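You operate a simulated robot arm through the tools that you are given. There is no shell and no other tool. Be economical: measure what you need, move in short steps, check, and stop when the job is done.

Carry out the task below with a simulated robot arm. There is one attempt and no reset: what you move stays moved.

JOB
Lift the lid of the cell tin open.

Only the result counts: the job must be done as asked and must still hold three seconds after the hand-in. Knocking over, shifting, dropping, spilling or breaking anything else fails it. A push-on lid holds only when it is set on centred and level and pressed home; a screw cap is set on level and turned clockwise until tight.

ROBOT AND FRAMES
A 7-joint arm with a two-finger parallel gripper, fixed in place. Base frame: the origin is at the foot of the arm, x ahead of it, y to its left, z up; the work surface is at about z = 0.872. Units: m, degrees, N and s.
With the tool pointing down near the work surface it reaches from about 0.3 to 0.7 m from the base axis. Its first joint turns from -66.0 to 66.0 degrees. Payload 1.57 kg.
The TCP is the grasp point between the finger pads, 0.03 m short of the fingertips. In the tool frame z runs along the fingers and y along their closing line. Largest opening 0.11 m; finger width 0.024, thickness 0.012; the body of the gripper, 0.048 by 0.112 m, starts 0.078 m behind the TCP.
Orientation is that of the tool frame in the base frame, as a unit quaternion [x, y, z, w]. With the fingers straight down and closing along the base's y, the tool's x points along the base's -x, its y along +y and its z along -z.

CONTROLS
- The arm moves only by the tool play_rows. Its argument "plan" is one flat list of numbers, 6 for each row, row after row: the shift along the tool's x, y, z in cm, then the turn, a rotation vector about the tool's x, y, z in rad. In form: [dx, dy, dz, rx, ry, rz, dx, dy, dz, rx, ry, rz, ...]. A call has 1 to 10 rows; each row is the pose to reach, as a shift and turn from the pose commanded when the call began, along the tool's axes at that moment. "grip" is the finger opening in cm, from 0 to 11, set as the call begins (left out, the last holds). Each row takes 0.2 s and may step no farther than 0.05 m and 8.6 degrees from the row before; otherwise, or with a gripper value out of range, the whole call is refused. A pose out of reach is approached as far as the arm can. The call stops where the force on the tool passes 40 N (or 10 N more than at its start, if that is more) or the arm is blocked; 0.2 s more then pass. The fingers move at their own pace (about 0.108 m/s each) and stop on an object; they squeeze with about 25 N. The grip force told is the motor's: it shows also when the fingers shut on nothing. Time passes only in rows, and 0.2 s behind the last, so rows that repeat a pose let the fingers close. The reply holds the time, the measured pose of the TCP, the force on the tool along the base axes, the opening and the grip force, in the units named above and with some noise.
- Cameras (640 x 400 px; columns grow to the right, rows downward): "scene" is fixed at [0.1565, -0.3751, 1.4179]; the picture's right is [0.92, -0.39, 0.00], its down [-0.20, -0.46, -0.86] and it looks along [0.34, 0.80, -0.50] (base axes); focal length 319 px, centre (320, 200). "wrist" rides on the gripper at [0.07, 0.016, -0.141] in the tool frame; the picture's right is [-0.23, 0.97, 0.00], its down [-0.86, -0.20, -0.48] and it looks along [-0.47, -0.11, 0.88] (tool axes); focal length 222 px, centre (320, 200). There is no depth. A picture from a camera that has moved, and an enlarged one, comes with that camera's place and axes in the base frame and with its lens. The place of the scene camera against the robot may be out by one fixed shift of up to 0.018 m in any direction.
- get_image(camera): a new picture of that camera. No time passes.
- inspect(camera, box): a new picture of the part [left, top, right, bottom] of that camera's present view, enlarged. No time passes.
- close_job(): hands the job in; it is judged then, once.

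Work in short steps. Places have to be worked out from the pictures, the camera data and where the tool is seen: move nearer, look again, correct. Check each grasp and each placing, and mend what went wrong. You have 90 turns and 46 pictures in all, those below and enlarged ones among them. Open the gripper and draw the arm clear of the work before you hand the job in, unless the task says otherwise; then end with one line.

The tools are called after ">>>" as a command line: name --argument value ..., lists and objects as JSON in quotes. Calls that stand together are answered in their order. play_rows: Moves the arm, as the interface text tells. Its arguments: {"type":"object","properties":{"plan":{"type":"array"},"grip":{"type":"number"}},"required":["plan"]} The other tools are called the same way: get_image (camera) takes a picture; inspect (camera, box) takes an enlarged picture of a part of a camera's view; close_job () hands the job in.

At the start:

```text
clock: 0.0
position: [0.3682, 0.1863, 1.0998]
ee_rot: [0.0, 1.0, 0.0, 0.001]
ft_force: [0.6, 0.5, 0.2]
gripper_width: 0.1099
grip_force: 0.1
```

scene: 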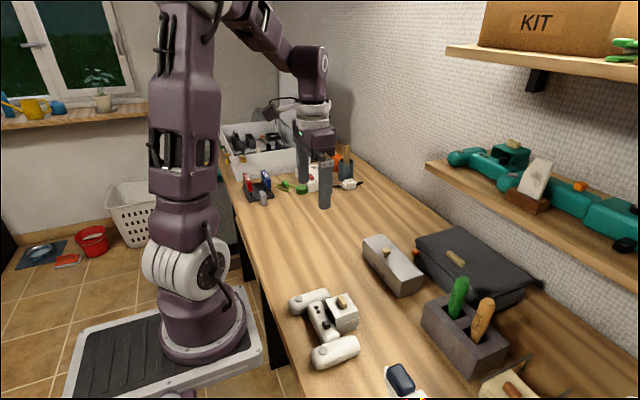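
wrist: 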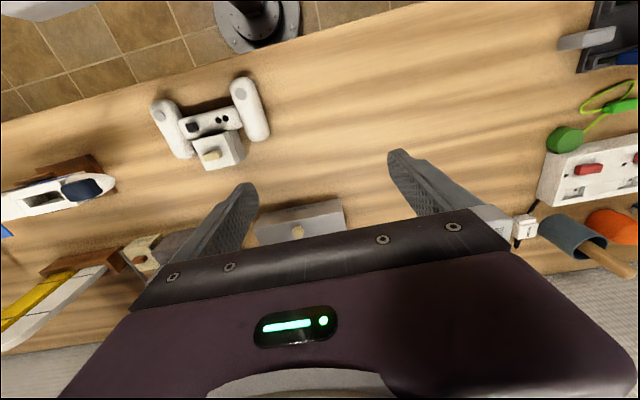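

I'll look closer at the candidate objects to identify the cell tin.

>>> inspect --camera "scene" --box '[270, 210, 550, 400]'

>>> inspect --camera "scene" --box '[340, 220, 450, 300]'

```text
2.11 times, centred on (410, 305) of scene
camera zoom: at [0.1565, -0.3751, 1.4179], right [0.92, -0.39, 0.0], down [-0.2, -0.46, -0.86], along [0.34, 0.8, -0.5], focal length 671 px, centre (130, -21)
```

zoom: 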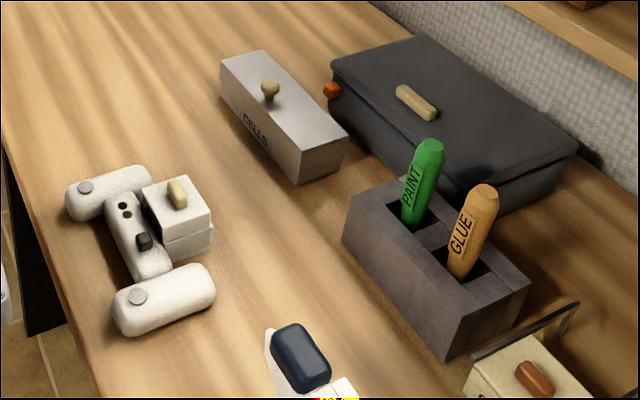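

```text
5.00 times, centred on (395, 260) of scene
camera zoom: at [0.1565, -0.3751, 1.4179], right [0.92, -0.39, 0.0], down [-0.2, -0.46, -0.86], along [0.34, 0.8, -0.5], focal length 1594 px, centre (-55, -100)
```

zoom: 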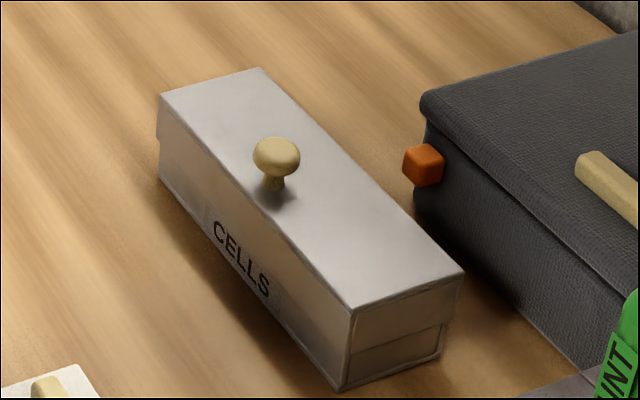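

The CELLS tin is the grey box, roughly x 0.517–0.577 and y 0.025–0.19, with its top at z≈0.92. Its knob sits near the front (-x) edge, so the hinge should be on the far long side. I'll move nearer to check with the wrist camera.

>>> play_rows --plan '[-2.3, -1.9, 0.75, 0, 0, 0, -4.6, -3.8, 1.5, 0, 0, 0, -6.9, -5.7, 2.2, 0, 0, 0, -9.2, -7.5, 3, 0, 0, 0]' --grip 6

>>> get_image --camera "wrist"

>>> get_image --camera "scene"

```text
clock: 1.0
position: [0.4611, 0.1125, 1.0696]
ee_rot: [-0.001, 1.0, 0.0, 0.0]
ft_force: [-0.8, 0.5, 0.5]
gripper_width: 0.06
grip_force: 0.2
```

```text
41 pictures are left
camera wrist: at [0.392, 0.1274, 1.2127], right [0.23, 0.97, 0.0], down [0.86, -0.2, 0.48], along [0.47, -0.11, -0.88], focal length 222 px, centre (320, 200)
```

wrist: 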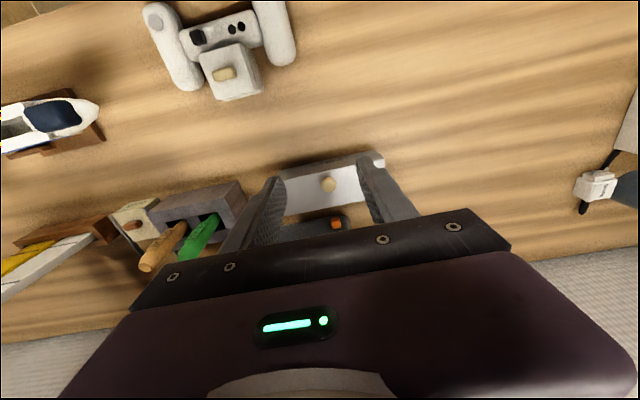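

```text
40 pictures are left
```

scene: 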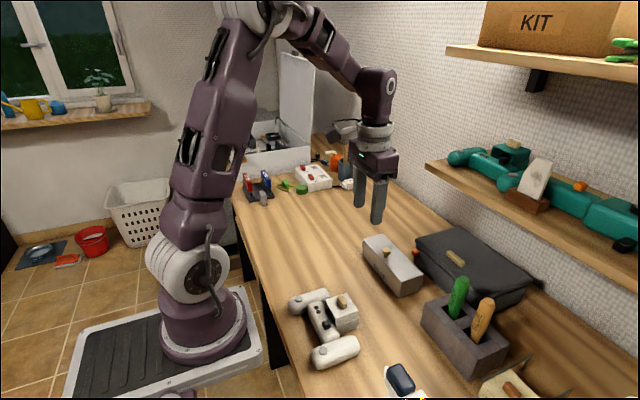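

>>> inspect --camera "wrist" --box '[250, 130, 410, 250]'

```text
3.33 times, centred on (330, 190) of wrist
camera zoom: at [0.392, 0.1274, 1.2127], right [0.23, 0.97, 0.0], down [0.86, -0.2, 0.48], along [0.47, -0.11, -0.88], focal length 740 px, centre (287, 233)
```

zoom: 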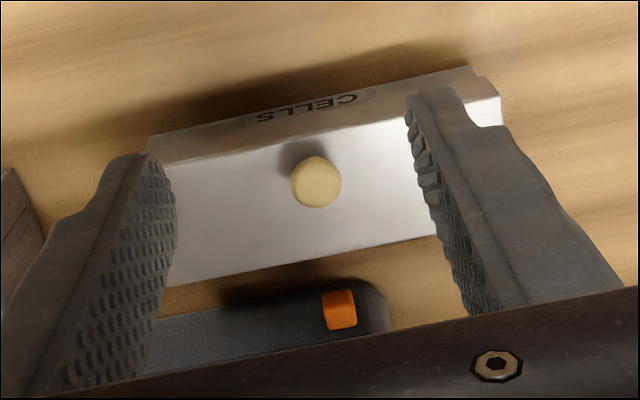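

Wrist triangulation puts the knob head at about (0.517, 0.110, 0.94) and the lid at x 0.505–0.563. I'll centre above the knob and look again from lower down.

>>> play_rows --plan '[-2.8, -0.1, 3, 0, 0, 0, -5.6, -0.25, 6, 0, 0, 0, -5.6, -0.25, 7, 0, 0, 0]' --grip 5

>>> inspect --camera "wrist" --box '[240, 110, 400, 210]'

>>> inspect --camera "scene" --box '[320, 180, 480, 310]'

```text
clock: 1.8
position: [0.5175, 0.1093, 1.0006]
ee_rot: [0.0, 1.0, 0.001, -0.001]
ft_force: [0.0, 0.0, 0.0]
gripper_width: 0.05
grip_force: 0.0
```

```text
4.00 times, centred on (320, 160) of wrist
camera zoom: at [0.4476, 0.1249, 1.1422], right [0.23, 0.97, 0.0], down [0.85, -0.2, 0.48], along [0.47, -0.11, -0.88], focal length 888 px, centre (320, 360)
```

zoom: 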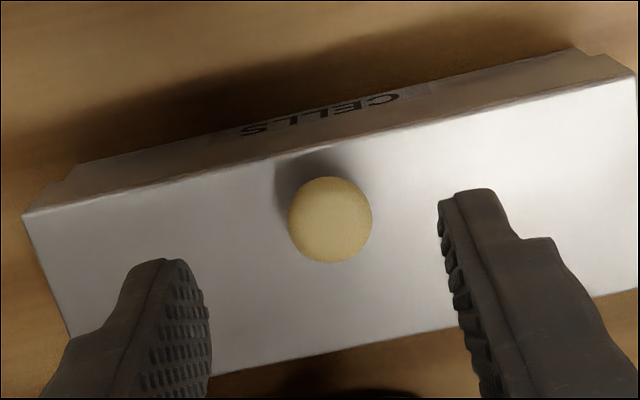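

```text
3.08 times, centred on (400, 245) of scene
camera zoom: at [0.1565, -0.3751, 1.4179], right [0.92, -0.39, 0.0], down [-0.2, -0.46, -0.86], along [0.34, 0.8, -0.5], focal length 981 px, centre (74, 62)
```

zoom: 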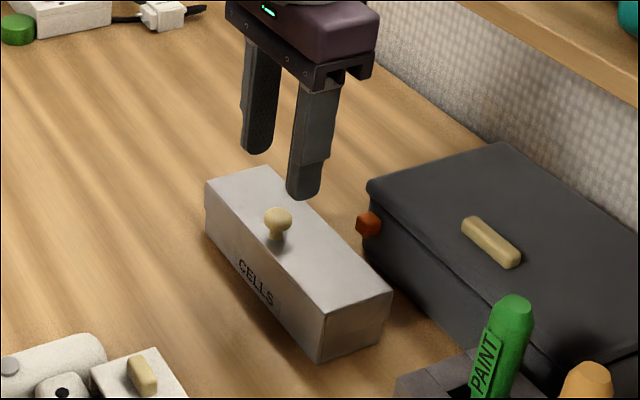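

The knob head is at about (0.519, 0.1105, 0.939), nearly centred under the tool. I'll descend so the tips stay about 7 mm above the lid, then close.

>>> play_rows --plan '[-0.15, 0.12, 2, 0, 0, 0, -0.15, 0.12, 3.5, 0, 0, 0, -0.15, 0.12, 4.3, 0, 0, 0]'

>>> inspect --camera "wrist" --box '[240, 80, 400, 210]'

>>> inspect --camera "scene" --box '[340, 200, 450, 300]'

```text
clock: 2.6
position: [0.5169, 0.1101, 0.9572]
ee_rot: [0.0, 1.0, 0.0, 0.0]
ft_force: [-0.6, 0.0, 0.2]
gripper_width: 0.0502
grip_force: 0.0
```

```text
3.08 times, centred on (320, 145) of wrist
camera zoom: at [0.4489, 0.1262, 1.0997], right [0.23, 0.97, 0.0], down [0.86, -0.2, 0.48], along [0.47, -0.11, -0.88], focal length 684 px, centre (320, 369)
```

zoom: 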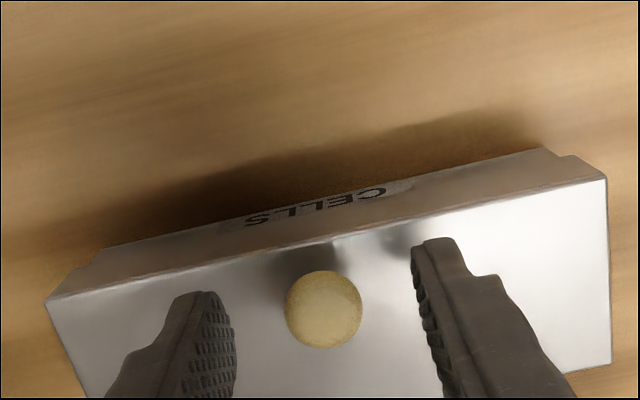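

```text
4.00 times, centred on (395, 250) of scene
camera zoom: at [0.1565, -0.3751, 1.4179], right [0.92, -0.39, 0.0], down [-0.2, -0.46, -0.86], along [0.34, 0.8, -0.5], focal length 1276 px, centre (20, 0)
```

zoom: 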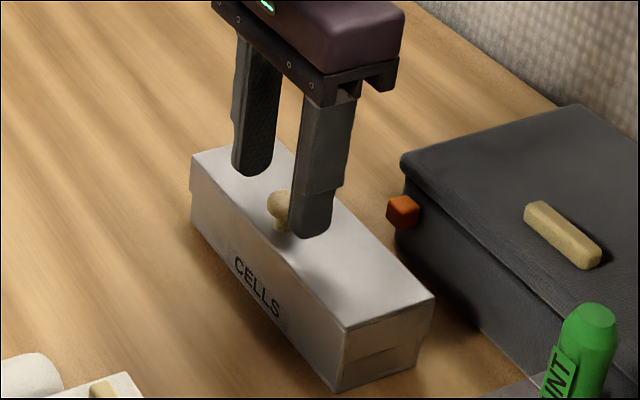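

The knob head sits right between the fingertips. I'll close on it.

>>> play_rows --plan '[-0.1, 0.08, 0, 0, 0, 0, -0.1, 0.08, 0, 0, 0, 0, -0.1, 0.08, 0, 0, 0, 0]' --grip 1

>>> inspect --camera "scene" --box '[340, 200, 450, 300]'

```text
clock: 3.4
position: [0.5206, 0.111, 0.9577]
ee_rot: [0.0, 1.0, 0.0, -0.001]
ft_force: [0.9, -0.7, 3.9]
gripper_width: 0.0114
grip_force: 0.8
```

```text
4.00 times, centred on (395, 250) of scene
camera zoom: at [0.1564, -0.3751, 1.4179], right [0.92, -0.39, 0.0], down [-0.2, -0.46, -0.86], along [0.34, 0.8, -0.5], focal length 1276 px, centre (20, 0)
```

zoom: 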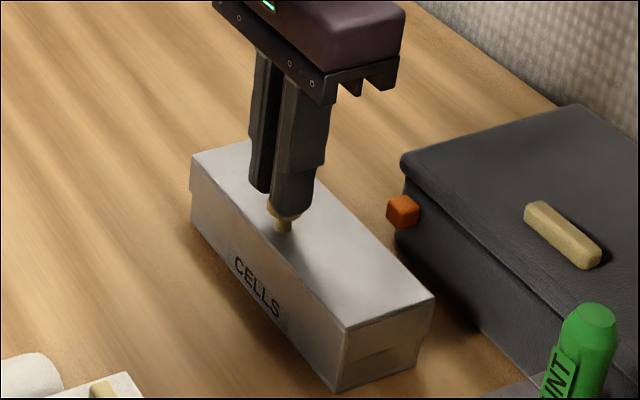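

The fingers closed to 1.1 cm on top of the rounded head, so they were too high. I'll open, lower about 7 mm and check.

>>> play_rows --plan '[0, 0, 0, 0, 0, 0, 0, 0, 0, 0, 0, 0, 0.1, 0, 0.4, 0, 0, 0, 0.1, 0, 0.6, 0, 0, 0]' --grip 4

>>> inspect --camera "scene" --box '[360, 220, 420, 275]'

```text
clock: 4.4
position: [0.517, 0.1127, 0.9514]
ee_rot: [-0.001, 1.0, 0.0, 0.0]
ft_force: [0.3, -0.4, 0.0]
gripper_width: 0.0399
grip_force: 0.1
```

```text
7.27 times, centred on (390, 248) of scene
camera zoom: at [0.1565, -0.3751, 1.4179], right [0.92, -0.39, 0.0], down [-0.2, -0.46, -0.86], along [0.34, 0.8, -0.5], focal length 2319 px, centre (-189, -146)
```

zoom: 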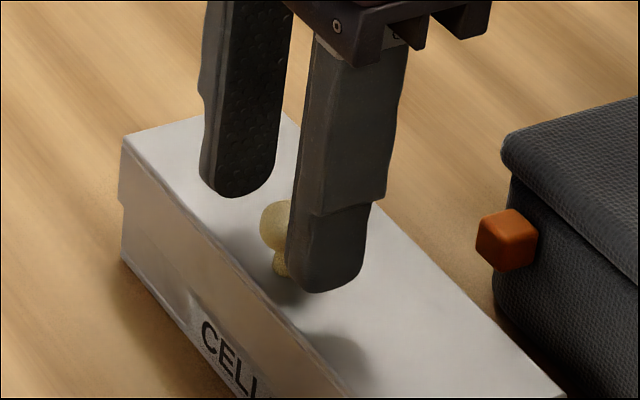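

Tip level is now about 6 mm below the head centre, with roughly 1 cm of clearance to the lid. I'll lower another 3 mm and close.

>>> play_rows --plan '[0, -0.1, 0.3, 0, 0, 0, 0, -0.1, 0.3, 0, 0, 0]'

>>> play_rows --plan '[0, 0, 0, 0, 0, 0, 0, 0, 0, 0, 0, 0, 0, 0, 0, 0, 0, 0]' --grip 0.5

>>> inspect --camera "scene" --box '[360, 220, 420, 275]'

```text
clock: 5.0
position: [0.5176, 0.1099, 0.9474]
ee_rot: [-0.001, 1.0, -0.001, 0.0]
ft_force: [0.1, 0.4, 0.1]
gripper_width: 0.0401
grip_force: 0.1
```

```text
clock: 5.8
position: [0.519, 0.1103, 0.9474]
ee_rot: [0.0, 1.0, 0.0, 0.001]
ft_force: [0.3, -1.9, -0.5]
gripper_width: 0.0207
grip_force: 34.1
```

```text
7.27 times, centred on (390, 248) of scene
camera zoom: at [0.1565, -0.3751, 1.4179], right [0.92, -0.39, 0.0], down [-0.2, -0.46, -0.86], along [0.34, 0.8, -0.5], focal length 2319 px, centre (-189, -146)
```

zoom: 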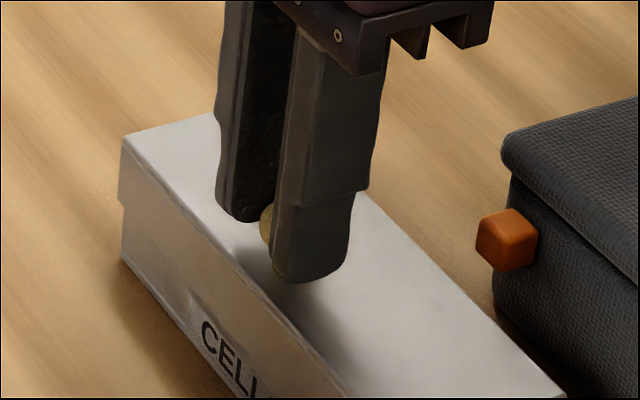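

The grip is solid at 2.07 cm, the head's diameter, with 34 N. I'll start lifting on an arc about the estimated hinge at (0.563, 0.90), 10° first, and check the forces.

>>> play_rows --plan '[-0.45, 0, -0.37, 0, 0.087, 0, -0.93, 0, -0.69, 0, 0.1745, 0]'

>>> inspect --camera "scene" --box '[340, 210, 450, 300]'

```text
clock: 6.4
position: [0.529, 0.1099, 0.9553]
ee_rot: [-0.001, 0.996, 0.0, -0.085]
ft_force: [15.2, -3.5, 0.7]
gripper_width: 0.021
grip_force: 34.3
```

```text
4.44 times, centred on (395, 255) of scene
camera zoom: at [0.1568, -0.3752, 1.4179], right [0.92, -0.39, 0.0], down [-0.2, -0.46, -0.86], along [0.34, 0.8, -0.5], focal length 1417 px, centre (-13, -44)
```

zoom: 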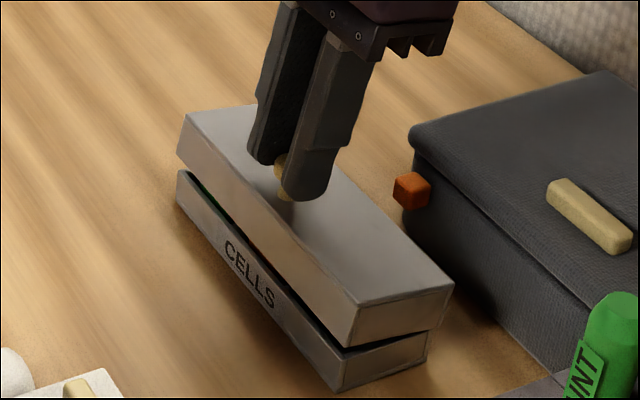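

The lid is opening on its hinge. The +x force and the measured motion put the hinge near (0.568, 0.893), so I'll continue to 20° with the corrected arc.

>>> play_rows --plan '[-0.65, 0, -0.5, 0, 0.087, 0, -1.19, 0, -0.87, 0, 0.1745, 0]'

```text
clock: 7.2
position: [0.5399, 0.1103, 0.9624]
ee_rot: [0.001, 0.985, 0.001, -0.174]
ft_force: [-40.2, -8.6, -1.7]
gripper_width: 0.0211
grip_force: 34.7
stopped in row 2: the force on the tool passed its limit (the readings are from after the stop); the commanded pose is now the measured one
```

The force swung to -40 N in x, so I overshot in x. The command has been reset to the measured pose, so I'll look and re-read the force with tiny holding rows.

>>> play_rows --plan '[0, 0, 0, 0, 0, 0]'

>>> inspect --camera "scene" --box '[340, 200, 450, 300]'

```text
clock: 7.6
position: [0.5394, 0.1111, 0.9617]
ee_rot: [0.001, 0.985, 0.0, -0.175]
ft_force: [-43.6, -8.9, -2.3]
gripper_width: 0.0212
grip_force: 34.3
```

```text
4.00 times, centred on (395, 250) of scene
camera zoom: at [0.155, -0.3753, 1.418], right [0.92, -0.39, 0.0], down [-0.2, -0.46, -0.86], along [0.34, 0.8, -0.5], focal length 1276 px, centre (20, 0)
```

zoom: 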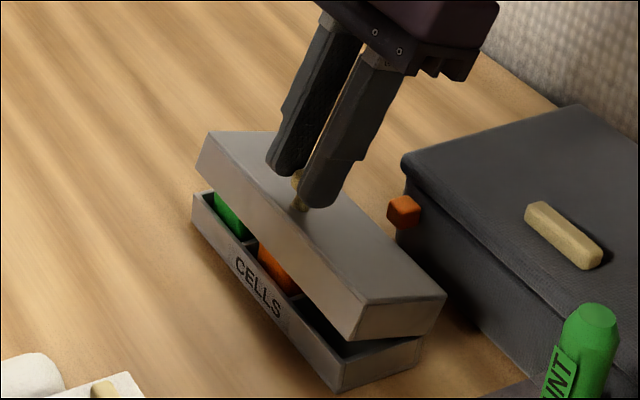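

I'll relieve the strain by backing off 2 mm in -x at the same angle, then read the force.

>>> play_rows --plan '[0.1, 0, 0.035, 0, 0, 0, 0.19, 0, 0.07, 0, 0, 0]'

```text
clock: 8.2
position: [0.5383, 0.1103, 0.9631]
ee_rot: [0.001, 0.985, 0.001, -0.174]
ft_force: [0.2, -1.7, 15.1]
gripper_width: 0.0208
grip_force: 34.3
```

The forces are now low, about 15 N in z, which points to a hinge near (0.573, 0.900). I'll continue 5° with a small upward correction.

>>> play_rows --plan '[-0.21, 0, -0.28, 0, 0.044, 0, -0.42, 0, -0.56, 0, 0.087, 0]'

```text
clock: 8.5
position: [0.538, 0.111, 0.9638]
ee_rot: [-0.001, 0.984, -0.002, -0.18]
ft_force: [-61.6, -11.6, 2.6]
gripper_width: 0.0211
grip_force: 34.5
stopped in row 1: the force on the tool passed its limit (the readings are from after the stop); the commanded pose is now the measured one
```

X force jumped to -62 N with little motion, so something is binding. I'll look closely before moving further.

>>> inspect --camera "scene" --box '[370, 225, 460, 300]'

>>> get_image --camera "wrist"

```text
5.33 times, centred on (415, 262) of scene
camera zoom: at [0.1542, -0.3755, 1.4181], right [0.92, -0.39, 0.0], down [-0.19, -0.46, -0.86], along [0.34, 0.8, -0.5], focal length 1701 px, centre (-187, -133)
```

zoom: 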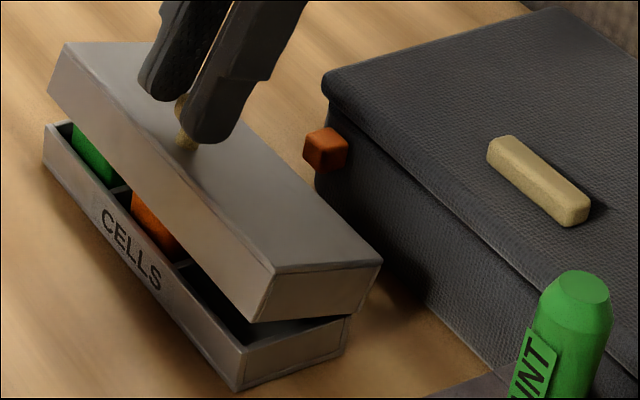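

```text
28 pictures are left
camera wrist: at [0.5225, 0.1261, 1.1215], right [0.21, 0.97, -0.08], down [0.97, -0.2, 0.14], along [0.12, -0.11, -0.99], focal length 222 px, centre (320, 200)
```

wrist: 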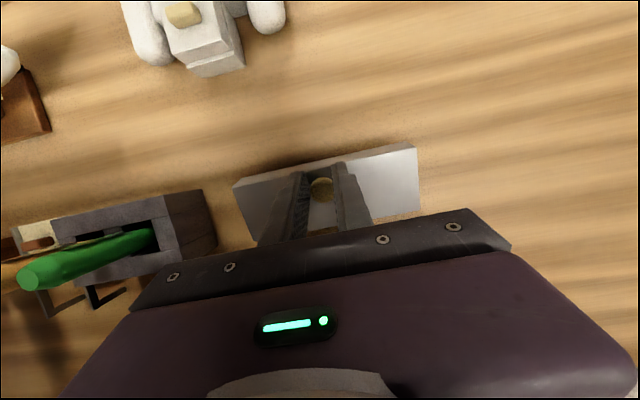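

From the corner shifts, the lid is at about 18–20°, the tin hasn't moved, and the hinge is at about (0.563, 0.893). The strain seems to come from turning the tool along with the lid. I'll read the force at rest first, then back off 1.5 mm in -x.

>>> play_rows --plan '[0, 0, 0, 0, 0, 0]'

>>> play_rows --plan '[0.14, 0, 0.05, 0, 0, 0, 0.14, 0, 0.05, 0, 0, 0]'

```text
clock: 8.9
position: [0.5373, 0.1101, 0.9636]
ee_rot: [-0.001, 0.984, -0.001, -0.18]
ft_force: [-67.8, -12.1, 4.4]
gripper_width: 0.0209
grip_force: 34.2
```

```text
clock: 9.5
position: [0.5368, 0.1097, 0.9634]
ee_rot: [0.0, 0.984, -0.002, -0.18]
ft_force: [-22.4, -6.6, 22.5]
gripper_width: 0.0211
grip_force: 34.6
```

The forces now say the tool is pressing inward toward the hinge. I'll relax outward about 1.2 mm and read again.

>>> play_rows --plan '[0.1, 0, -0.07, 0, 0, 0, 0.1, 0, -0.07, 0, 0, 0]'

```text
clock: 10.1
position: [0.5385, 0.1107, 0.9638]
ee_rot: [0.0, 0.984, 0.0, -0.18]
ft_force: [-11.5, -5.7, 7.7]
gripper_width: 0.0213
grip_force: 34.5
```

The residual force is small and purely radial. Now I'll try a 3 mm tangential move without turning the tool, so the ball pivots in the pads.

>>> play_rows --plan '[-0.06, 0, -0.08, 0, 0, 0, -0.12, 0, -0.17, 0, 0, 0, -0.17, 0, -0.25, 0, 0, 0]'

```text
clock: 10.6
position: [0.5374, 0.1096, 0.9634]
ee_rot: [0.0, 0.984, -0.002, -0.181]
ft_force: [-31.6, -6.4, -1.9]
gripper_width: 0.0214
grip_force: 34.2
stopped in row 2: the force on the tool passed its limit (the readings are from after the stop); the commanded pose is now the measured one
```

The lid still resists, so I'll view the whole scene for any contact higher up the tool or arm.

>>> get_image --camera "scene"

>>> inspect --camera "wrist" --box '[220, 120, 440, 260]'

```text
27 pictures are left
```

scene: 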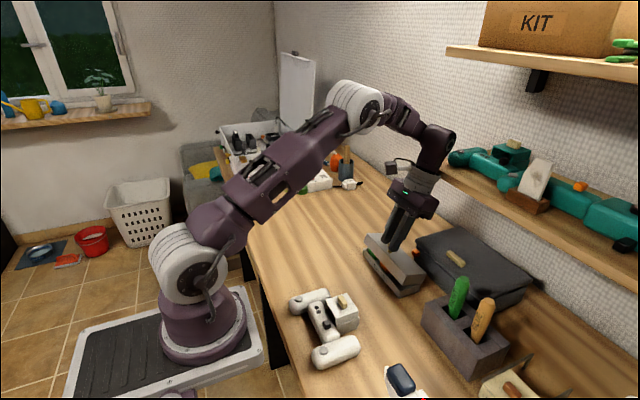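

```text
2.86 times, centred on (330, 190) of wrist
camera zoom: at [0.5224, 0.1262, 1.1214], right [0.21, 0.97, -0.08], down [0.97, -0.2, 0.14], along [0.12, -0.11, -0.99], focal length 635 px, centre (291, 229)
```

zoom: 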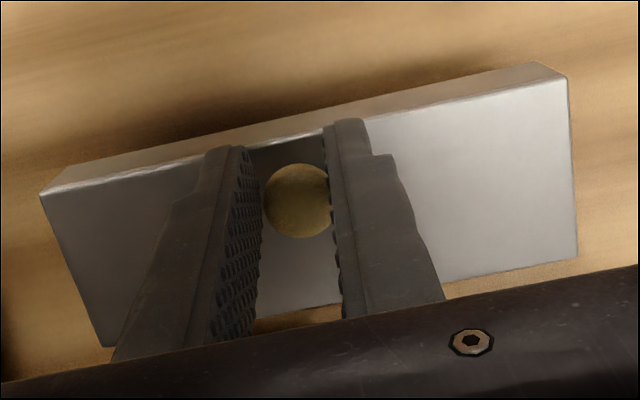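

The wrist of the arm is getting close to the teal tool on the shelf in this view. I'll check that closely.

>>> inspect --camera "scene" --box '[360, 90, 540, 220]'

```text
3.08 times, centred on (450, 155) of scene
camera zoom: at [0.1554, -0.3752, 1.418], right [0.92, -0.39, 0.0], down [-0.2, -0.46, -0.86], along [0.34, 0.8, -0.5], focal length 981 px, centre (-80, 338)
```

zoom: 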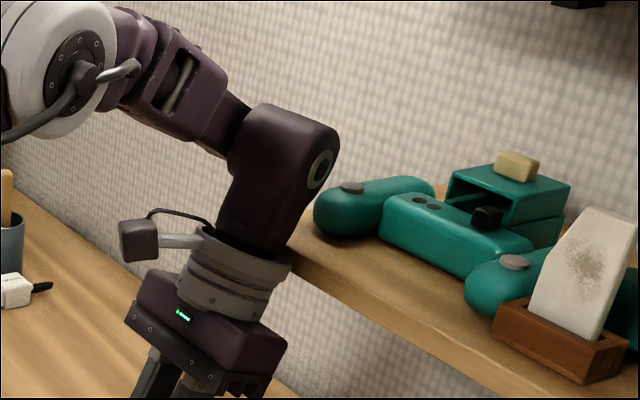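

This explains the binding: with the tool tilted, the wrist flange meets the wall shelf's front edge, and the force is horizontal, normal to that edge. I'll untilt to vertical about the knob head while holding it, letting the ball pivot in the pads.

>>> play_rows --plan '[0.13, 0, 0.01, 0, -0.06, 0, 0.26, 0, 0.02, 0, -0.12, 0, 0.39, 0, 0.04, 0, -0.18, 0]'

>>> inspect --camera "scene" --box '[340, 90, 540, 300]'

```text
clock: 11.4
position: [0.5333, 0.1103, 0.9646]
ee_rot: [0.0, 0.996, -0.001, -0.092]
ft_force: [-12.9, -2.9, 8.1]
gripper_width: 0.0194
grip_force: 33.7
```

```text
1.90 times, centred on (440, 195) of scene
camera zoom: at [0.156, -0.3752, 1.418], right [0.92, -0.39, 0.0], down [-0.2, -0.46, -0.86], along [0.34, 0.8, -0.5], focal length 607 px, centre (91, 210)
```

zoom: 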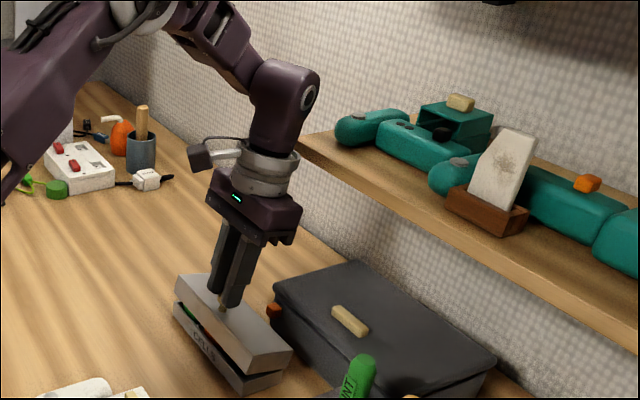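

Forces are falling and the shelf items are undisturbed. I'll untilt the remaining 10°.

>>> play_rows --plan '[0.13, 0, 0.04, 0, -0.06, 0, 0.26, 0, 0.08, 0, -0.12, 0, 0.39, 0, 0.12, 0, -0.18, 0]'

>>> inspect --camera "scene" --box '[360, 210, 450, 300]'

```text
clock: 12.2
position: [0.5301, 0.111, 0.9642]
ee_rot: [0.0, 1.0, -0.001, 0.0]
ft_force: [0.0, 0.4, -0.6]
gripper_width: 0.0048
grip_force: 0.1
```

```text
4.44 times, centred on (405, 255) of scene
camera zoom: at [0.1565, -0.3751, 1.4179], right [0.92, -0.39, 0.0], down [-0.2, -0.46, -0.86], along [0.34, 0.8, -0.5], focal length 1417 px, centre (-58, -44)
```

zoom: 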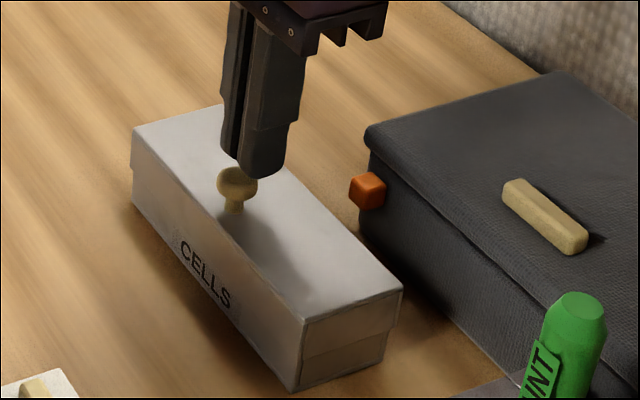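

The knob slipped and the lid fell shut, with no harm done. So this lid only stays open past its balance point, and I need a better height estimate. I'll move aside over the lid and touch its top lightly with closed fingers to get the lid height.

>>> play_rows --plan '[0, 0, -3, 0, 0, 0, -1.3, 4, -3, 0, 0, 0, -1.3, 4, -1, 0, 0, 0, -1.3, 4, 0, 0, 0, 0, -1.3, 4, 1, 0, 0, 0]' --grip 0

>>> play_rows --plan '[0, 0, 0.2, 0, 0, 0, 0, 0, 0.4, 0, 0, 0, 0, 0, 0.5, 0, 0, 0, 0, 0, 0.6, 0, 0, 0, 0, 0, 0.7, 0, 0, 0, 0, 0, 0.8, 0, 0, 0]'

```text
clock: 13.4
position: [0.5428, 0.1506, 0.9542]
ee_rot: [0.0, 1.0, -0.001, -0.002]
ft_force: [-0.2, 0.5, -0.1]
gripper_width: 0.0
grip_force: 21.5
```

```text
clock: 14.8
position: [0.5428, 0.1516, 0.9455]
ee_rot: [0.0, 1.0, -0.001, -0.002]
ft_force: [0.3, -0.7, 0.3]
gripper_width: 0.0004
grip_force: 20.9
```

No contact yet, with the tips at 0.9155. I'll go on in 1 mm steps.

>>> play_rows --plan '[0, 0, 0.1, 0, 0, 0, 0, 0, 0.2, 0, 0, 0, 0, 0, 0.3, 0, 0, 0, 0, 0, 0.4, 0, 0, 0, 0, 0, 0.5, 0, 0, 0, 0, 0, 0.6, 0, 0, 0, 0, 0, 0.7, 0, 0, 0]'

```text
clock: 16.4
position: [0.5437, 0.15, 0.9377]
ee_rot: [0.0, 1.0, 0.0, -0.001]
ft_force: [-0.4, 0.0, -0.3]
gripper_width: 0.0002
grip_force: 21.3
```

>>> inspect --camera "scene" --box '[350, 210, 440, 300]'

>>> play_rows --plan '[0, 0, 0.1, 0, 0, 0, 0, 0, 0.2, 0, 0, 0, 0, 0, 0.3, 0, 0, 0]'

```text
4.44 times, centred on (395, 255) of scene
camera zoom: at [0.1565, -0.3751, 1.4179], right [0.92, -0.39, 0.0], down [-0.2, -0.46, -0.86], along [0.34, 0.8, -0.5], focal length 1417 px, centre (-13, -44)
```

zoom: 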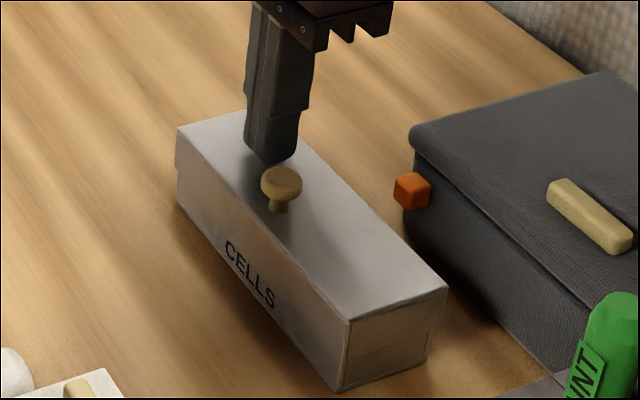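

```text
clock: 17.2
position: [0.5429, 0.1503, 0.9364]
ee_rot: [0.0, 1.0, -0.001, -0.001]
ft_force: [-1.8, -0.1, 10.6]
gripper_width: 0.0
grip_force: 20.9
```

Contact at 10.6 N puts the lid top at z≈0.907, and the knob head at z≈0.925. All three wrist views then agree on x=0.524, y=0.1097, so my first grip was 5 mm off centre and too high. I'll go back above the knob with the fingers open.

>>> play_rows --plan '[0, 0, -2, 0, 0, 0, 0, 0, -4.5, 0, 0, 0, 0.9, -2, -4.5, 0, 0, 0, 1.87, -4.06, -4.5, 0, 0, 0, 1.87, -4.06, -4.5, 0, 0, 0]' --grip 4.5

>>> inspect --camera "wrist" --box '[240, 80, 400, 210]'

```text
clock: 18.4
position: [0.523, 0.109, 0.9806]
ee_rot: [0.001, 1.0, -0.001, -0.001]
ft_force: [0.6, 0.6, -0.5]
gripper_width: 0.0448
grip_force: 0.0
```

```text
3.08 times, centred on (320, 145) of wrist
camera zoom: at [0.4552, 0.1249, 1.1227], right [0.23, 0.97, 0.0], down [0.86, -0.2, 0.48], along [0.46, -0.11, -0.88], focal length 684 px, centre (320, 369)
```

zoom: 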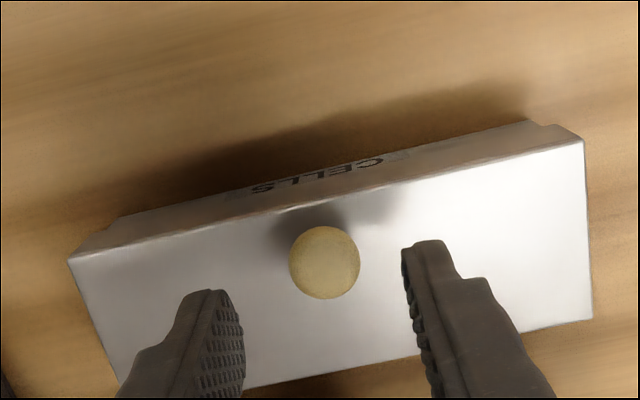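

The head is confirmed at (0.524, 0.110). I'll descend to TCP z≈0.944 and close.

>>> play_rows --plan '[-0.05, 0.04, 1.8, 0, 0, 0, -0.05, 0.04, 3, 0, 0, 0, -0.05, 0.04, 3.6, 0, 0, 0]'

>>> play_rows --plan '[0, 0, 0, 0, 0, 0, 0, 0, 0, 0, 0, 0, 0, 0, 0, 0, 0, 0]' --grip 0.5

>>> inspect --camera "scene" --box '[360, 220, 420, 275]'

```text
clock: 19.2
position: [0.524, 0.1088, 0.9432]
ee_rot: [0.0, 1.0, 0.0, -0.002]
ft_force: [0.3, -0.4, -0.8]
gripper_width: 0.0451
grip_force: 0.0
```

```text
clock: 20.0
position: [0.5247, 0.1103, 0.9443]
ee_rot: [0.0, 1.0, -0.001, -0.004]
ft_force: [1.7, 5.2, -4.2]
gripper_width: 0.0209
grip_force: 34.1
```

```text
7.27 times, centred on (390, 248) of scene
camera zoom: at [0.1566, -0.3749, 1.418], right [0.92, -0.39, 0.0], down [-0.2, -0.46, -0.86], along [0.34, 0.8, -0.5], focal length 2319 px, centre (-189, -146)
```

zoom: 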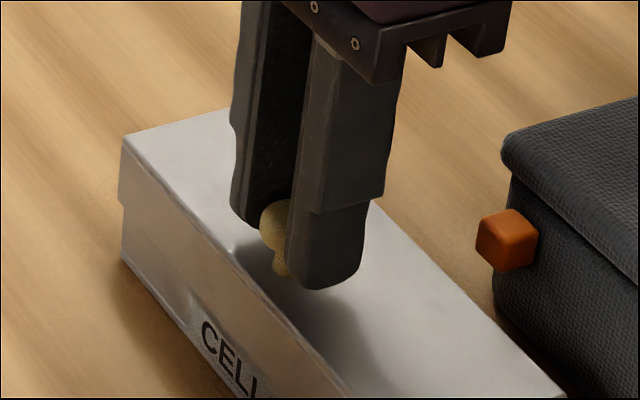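

Solid grip at 2.09 cm, centred. I'll lift along the arc with the tool kept vertical, to 10° first.

>>> play_rows --plan '[-0.16, 0, -0.2, 0, 0, 0, -0.34, 0, -0.39, 0, 0, 0, -0.52, 0, -0.58, 0, 0, 0, -0.71, 0, -0.76, 0, 0, 0]'

```text
clock: 21.0
position: [0.5315, 0.1108, 0.952]
ee_rot: [0.0, 1.0, -0.001, -0.003]
ft_force: [-11.7, 4.4, -8.4]
gripper_width: 0.021
grip_force: 34.3
```

The force is modest and mostly tangential, with little radial error. Continuing to 25°.

>>> play_rows --plan '[-0.2, 0, -0.17, 0, 0, 0, -0.41, 0, -0.33, 0, 0, 0, -0.62, 0, -0.48, 0, 0, 0, -0.84, 0, -0.63, 0, 0, 0, -1.07, 0, -0.75, 0, 0, 0, -1.3, 0, -0.87, 0, 0, 0]'

>>> inspect --camera "scene" --box '[350, 200, 450, 300]'

```text
clock: 22.4
position: [0.5439, 0.1093, 0.9621]
ee_rot: [-0.001, 1.0, 0.0, -0.003]
ft_force: [-15.5, 0.1, -0.9]
gripper_width: 0.0211
grip_force: 34.0
```

```text
4.00 times, centred on (400, 250) of scene
camera zoom: at [0.1561, -0.3751, 1.418], right [0.92, -0.39, 0.0], down [-0.2, -0.46, -0.86], along [0.34, 0.8, -0.5], focal length 1276 px, centre (0, 0)
```

zoom: 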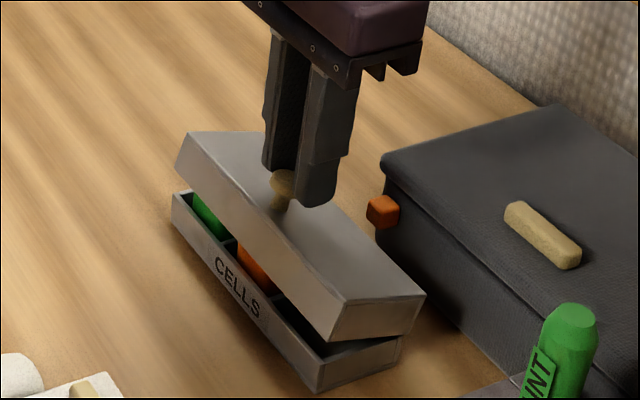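

The lid is at about 25° and tracking well. Continuing to 45°.

>>> play_rows --plan '[-0.23, 0, -0.14, 0, 0, 0, -0.47, 0, -0.27, 0, 0, 0, -0.71, 0, -0.37, 0, 0, 0, -0.96, 0, -0.45, 0, 0, 0, -1.21, 0, -0.52, 0, 0, 0, -1.47, 0, -0.57, 0, 0, 0, -1.72, 0, -0.62, 0, 0, 0, -1.98, 0, -0.66, 0, 0, 0]'

>>> inspect --camera "scene" --box '[350, 200, 450, 300]'

```text
clock: 24.2
position: [0.5664, 0.1106, 0.9675]
ee_rot: [-0.001, 1.0, -0.001, -0.001]
ft_force: [-0.1, 0.8, 0.4]
gripper_width: 0.0049
grip_force: 0.0
```

```text
4.00 times, centred on (400, 250) of scene
camera zoom: at [0.1565, -0.3751, 1.4179], right [0.92, -0.39, 0.0], down [-0.2, -0.46, -0.86], along [0.34, 0.8, -0.5], focal length 1276 px, centre (0, 0)
```

zoom: 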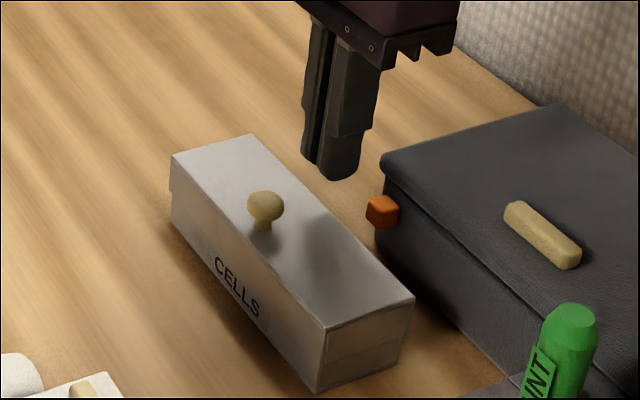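

It slipped again between 25° and 45°. The fingertip corner likely levered against the tilting lid. Next try: grip 3 mm higher, offset the fingers 2 mm to +x, and let the tool follow the lid up to +10° where the shelf allows. First I'll reposition above the knob.

>>> play_rows --plan '[0, 0, -1.5, 0, 0, 0, 0, 0, -2.5, 0, 0, 0, 2, 0, -2, 0, 0, 0, 3.95, 0, -1.5, 0, 0, 0, 3.95, 0, -1.5, 0, 0, 0]' --grip 4.5

>>> inspect --camera "wrist" --box '[240, 80, 400, 210]'

```text
clock: 25.4
position: [0.5254, 0.1098, 0.9813]
ee_rot: [0.0, 1.0, 0.0, -0.001]
ft_force: [-0.2, -0.2, -0.2]
gripper_width: 0.0447
grip_force: 0.1
```

```text
3.08 times, centred on (320, 145) of wrist
camera zoom: at [0.4561, 0.1264, 1.1251], right [0.23, 0.97, 0.0], down [0.86, -0.2, 0.48], along [0.46, -0.11, -0.88], focal length 684 px, centre (320, 369)
```

zoom: 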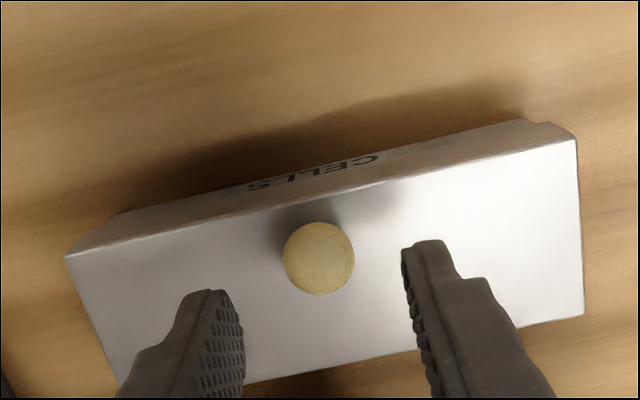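

The knob is unmoved at (0.5245, 0.1097). Descending to z 0.947 and closing.

>>> play_rows --plan '[-0.06, 0, 1.8, 0, 0, 0, -0.06, 0, 3, 0, 0, 0, -0.06, 0, 3.4, 0, 0, 0, -0.06, 0, 3.4, 0, 0, 0]'

>>> play_rows --plan '[0, 0, 0, 0, 0, 0, 0, 0, 0, 0, 0, 0, 0, 0, 0, 0, 0, 0]' --grip 0

```text
clock: 26.4
position: [0.5254, 0.1107, 0.9475]
ee_rot: [0.001, 1.0, -0.001, -0.002]
ft_force: [-1.3, 0.5, 0.7]
gripper_width: 0.045
grip_force: 0.1
```

```text
clock: 27.2
position: [0.5256, 0.1093, 0.9494]
ee_rot: [0.0, 1.0, -0.001, -0.003]
ft_force: [-0.4, 0.6, -2.6]
gripper_width: 0.0211
grip_force: 34.6
```

Good grip. Lifting to 20° with the tool turning +10°.

>>> play_rows --plan '[-0.22, 0, -0.2, 0, 0.022, 0, -0.44, 0, -0.39, 0, 0.044, 0, -0.67, 0, -0.57, 0, 0.066, 0, -0.9, 0, -0.73, 0, 0.087, 0, -1.15, 0, -0.9, 0, 0.109, 0, -1.41, 0, -1.05, 0, 0.131, 0, -1.67, 0, -1.19, 0, 0.153, 0, -1.93, 0, -1.32, 0, 0.1745, 0]'

```text
clock: 29.0
position: [0.5439, 0.1096, 0.9614]
ee_rot: [0.0, 0.996, 0.0, -0.09]
ft_force: [-9.4, 0.5, 5.6]
gripper_width: 0.0204
grip_force: 33.8
```

The residual is outward from the hinge, so the hinge is a little higher than I assumed, about (0.574, 0.897). I'll correct outward and continue gently to about 25°.

>>> play_rows --plan '[-0.03, 0, -0.2, 0, 0, 0, -0.07, 0, -0.4, 0, 0, 0, -0.07, 0, -0.4, 0, 0, 0]'

>>> inspect --camera "scene" --box '[360, 210, 440, 300]'

```text
clock: 29.8
position: [0.5471, 0.1102, 0.9656]
ee_rot: [0.001, 0.996, 0.0, -0.088]
ft_force: [0.6, 0.5, -4.3]
gripper_width: 0.0193
grip_force: 33.6
```

```text
4.44 times, centred on (400, 255) of scene
camera zoom: at [0.1566, -0.375, 1.4179], right [0.92, -0.39, 0.0], down [-0.2, -0.46, -0.86], along [0.34, 0.8, -0.5], focal length 1417 px, centre (-36, -44)
```

zoom: 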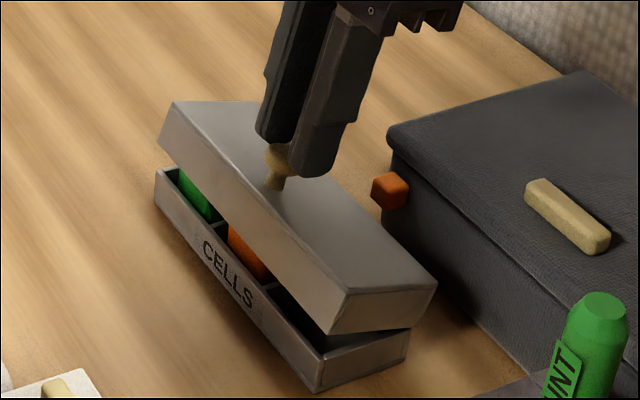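

The fingers are sliding off the knob tangentially. A better way is to grip with the tool tilted the other way (body toward -x, about -50°) and turn it rigidly with the lid, so it only reaches about +10° at 60° open. That avoids both the shelf and slipping. First I'll lower the lid gently back down.

>>> play_rows --plan '[0.45, 0, 0.4, 0, -0.044, 0, 0.89, 0, 0.9, 0, -0.087, 0, 1.33, 0, 1.45, 0, -0.131, 0, 1.77, 0, 2.0, 0, -0.1745, 0]'

>>> play_rows --plan '[0, 0, 0, 0, 0, 0, 0, 0, 0, 0, 0, 0, 0, 0, -2, 0, 0, 0, 0, 0, -5, 0, 0, 0]' --grip 5

```text
clock: 30.9
position: [0.528, 0.1098, 0.9513]
ee_rot: [0.001, 1.0, 0.0, 0.003]
ft_force: [-1.8, -1.0, 15.0]
gripper_width: 0.0208
grip_force: 34.0
stopped in row 4: the force on the tool passed its limit (the readings are from after the stop); the commanded pose is now the measured one
```

```text
clock: 31.9
position: [0.5276, 0.1102, 1.0026]
ee_rot: [0.0, 1.0, 0.0, 0.001]
ft_force: [-0.2, -0.1, 0.5]
gripper_width: 0.05
grip_force: 0.1
```

The lid is closed again and released. Now I'll tilt the tool to -50° in front of the knob, staying above it.

>>> play_rows --plan '[1, 0, -0.5, 0, -0.125, 0, 2, 0, -1, 0, -0.25, 0, 3, 0, -1, 0, -0.375, 0, 4, 0, -1, 0, -0.5, 0, 5, 0, -1, 0, -0.625, 0, 5.9, 0, -0.5, 0, -0.75, 0, 5.9, 0, 0, 0, -0.873, 0]'

>>> inspect --camera "scene" --box '[240, 150, 500, 360]'

>>> get_image --camera "wrist"

```text
clock: 33.5
position: [0.4686, 0.1112, 0.9997]
ee_rot: [0.001, 0.906, -0.001, 0.424]
ft_force: [-0.4, 0.1, -0.3]
gripper_width: 0.0498
grip_force: 0.1
```

```text
1.90 times, centred on (370, 255) of scene
camera zoom: at [0.1564, -0.3751, 1.4179], right [0.92, -0.39, 0.0], down [-0.2, -0.46, -0.86], along [0.34, 0.8, -0.5], focal length 607 px, centre (225, 95)
```

zoom: 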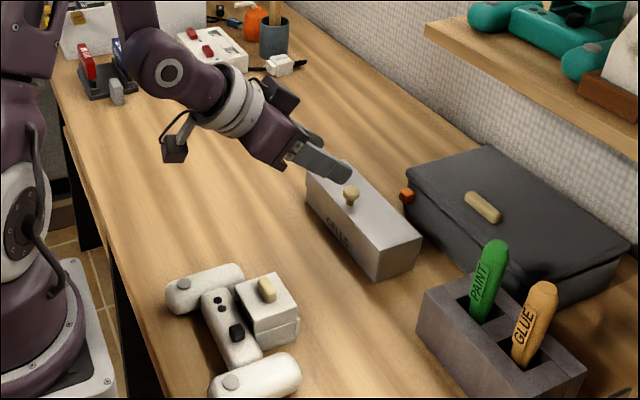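

```text
14 pictures are left
camera wrist: at [0.3149, 0.1261, 1.038], right [0.15, 0.97, 0.17], down [0.18, -0.2, 0.96], along [0.97, -0.11, -0.21], focal length 222 px, centre (320, 200)
```

wrist: 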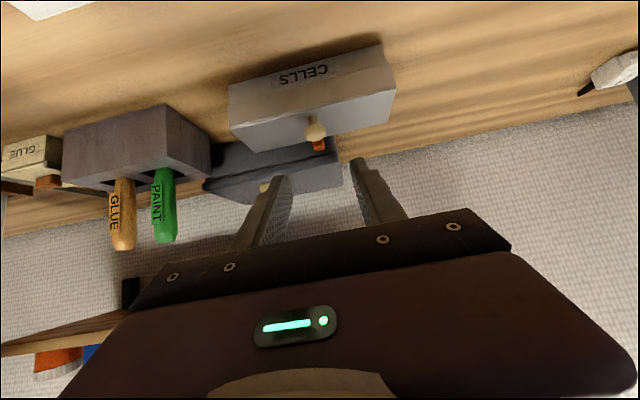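

From this angle the head is again at about (0.524, 0.110, 0.923). I'll move to the pre-grasp line, then in along the tool axis to the knob.

>>> play_rows --plan '[1.1, 0, 1.1, 0, 0, 0, 2.22, 0, 2.13, 0, 0, 0, 2.22, -0.05, 3.8, 0, 0, 0, 2.22, -0.05, 5.4, 0, 0, 0, 2.22, -0.05, 6.5, 0, 0, 0, 2.22, -0.05, 7.1, 0, 0, 0]'

>>> inspect --camera "scene" --box '[340, 210, 430, 290]'

```text
clock: 34.9
position: [0.5082, 0.109, 0.9389]
ee_rot: [0.0, 0.905, 0.0, 0.424]
ft_force: [0.2, -0.7, 0.2]
gripper_width: 0.0502
grip_force: 0.1
```

```text
5.00 times, centred on (385, 250) of scene
camera zoom: at [0.1565, -0.3751, 1.4179], right [0.92, -0.39, 0.0], down [-0.2, -0.46, -0.86], along [0.34, 0.8, -0.5], focal length 1594 px, centre (-5, -50)
```

zoom: 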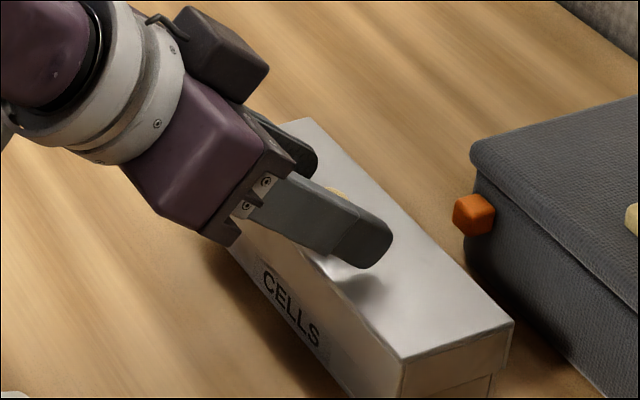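

The fingers straddle the knob and are clear of the lid. Closing.

>>> play_rows --plan '[0.05, 0, 0.1, 0, 0, 0, 0.05, 0, 0.1, 0, 0, 0, 0.05, 0, 0.1, 0, 0, 0, 0.05, 0, 0.1, 0, 0, 0]' --grip 0

>>> inspect --camera "wrist" --box '[240, 80, 400, 210]'

```text
clock: 35.9
position: [0.508, 0.1096, 0.9385]
ee_rot: [0.0, 0.906, -0.001, 0.424]
ft_force: [-5.9, 4.8, 10.3]
gripper_width: 0.0208
grip_force: 34.2
```

```text
3.08 times, centred on (320, 145) of wrist
camera zoom: at [0.3561, 0.1259, 0.9756], right [0.15, 0.97, 0.17], down [0.18, -0.2, 0.96], along [0.97, -0.11, -0.2], focal length 684 px, centre (320, 369)
```

zoom: 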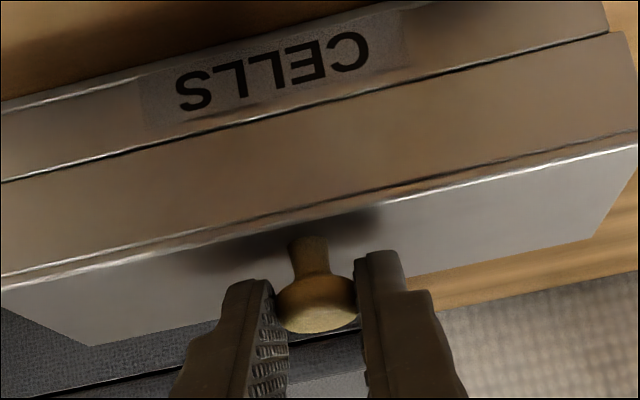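

Clear view: the knob is well gripped, and the lid/body seam is at z≈0.88, so the hinge is at about (0.572, 0.882). I'll turn the tool rigidly with the lid, 10° first.

>>> play_rows --plan '[-0.36, 0, 0.0, 0, 0.044, 0, -0.73, 0, 0.02, 0, 0.087, 0, -1.1, 0, 0.06, 0, 0.131, 0, -1.47, 0, 0.12, 0, 0.1745, 0]'

```text
clock: 36.9
position: [0.5202, 0.1102, 0.9464]
ee_rot: [0.0, 0.939, 0.0, 0.344]
ft_force: [12.2, 6.0, -2.9]
gripper_width: 0.0208
grip_force: 34.7
```

Tracking with a small force, and the hinge is slightly lower than assumed. I'll continue 10° more with the correction.

>>> play_rows --plan '[-0.36, 0, 0.08, 0, 0.044, 0, -0.73, 0, 0.16, 0, 0.087, 0, -1.1, 0, 0.23, 0, 0.131, 0, -1.46, 0, 0.31, 0, 0.1745, 0]'

```text
clock: 37.9
position: [0.5324, 0.1104, 0.954]
ee_rot: [0.001, 0.965, -0.001, 0.261]
ft_force: [-2.9, 6.1, 15.7]
gripper_width: 0.0208
grip_force: 34.0
```

At 20° open the grip is intact. The residual is 15 N outward, so I'll correct slightly outward and go another 10°.

>>> play_rows --plan '[-0.37, 0, -0.04, 0, 0.044, 0, -0.75, 0, -0.03, 0, 0.087, 0, -1.1, 0, 0.03, 0, 0.131, 0, -1.46, 0, 0.08, 0, 0.1745, 0]'

>>> inspect --camera "scene" --box '[340, 190, 460, 300]'

```text
clock: 38.9
position: [0.5446, 0.11, 0.9592]
ee_rot: [0.001, 0.985, 0.0, 0.175]
ft_force: [11.9, 7.1, -8.5]
gripper_width: 0.0213
grip_force: 34.4
```

```text
3.64 times, centred on (400, 245) of scene
camera zoom: at [0.1569, -0.3749, 1.4179], right [0.92, -0.39, 0.0], down [-0.2, -0.46, -0.86], along [0.34, 0.8, -0.5], focal length 1160 px, centre (29, 36)
```

zoom: 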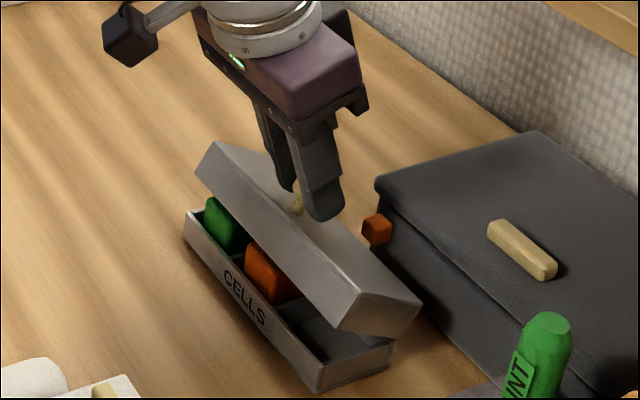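

The lid is at 30° and going well. Next 10° with a small inward correction.

>>> play_rows --plan '[-0.36, 0, 0.06, 0, 0.044, 0, -0.73, 0, 0.11, 0, 0.087, 0, -1.08, 0, 0.16, 0, 0.131, 0, -1.43, 0, 0.22, 0, 0.1745, 0]'

```text
clock: 39.9
position: [0.5594, 0.1095, 0.964]
ee_rot: [0.001, 0.996, -0.001, 0.089]
ft_force: [9.0, 4.6, 0.6]
gripper_width: 0.0211
grip_force: 34.3
```

40° open with low force. Next 10°.

>>> play_rows --plan '[-0.37, 0, 0.02, 0, 0.044, 0, -0.75, 0, 0.05, 0, 0.087, 0, -1.11, 0, 0.1, 0, 0.131, 0, -1.48, 0, 0.16, 0, 0.1745, 0]'

```text
clock: 40.9
position: [0.5745, 0.1101, 0.9646]
ee_rot: [-0.001, 1.0, -0.001, 0.001]
ft_force: [9.8, 5.6, -7.9]
gripper_width: 0.021
grip_force: 33.7
```

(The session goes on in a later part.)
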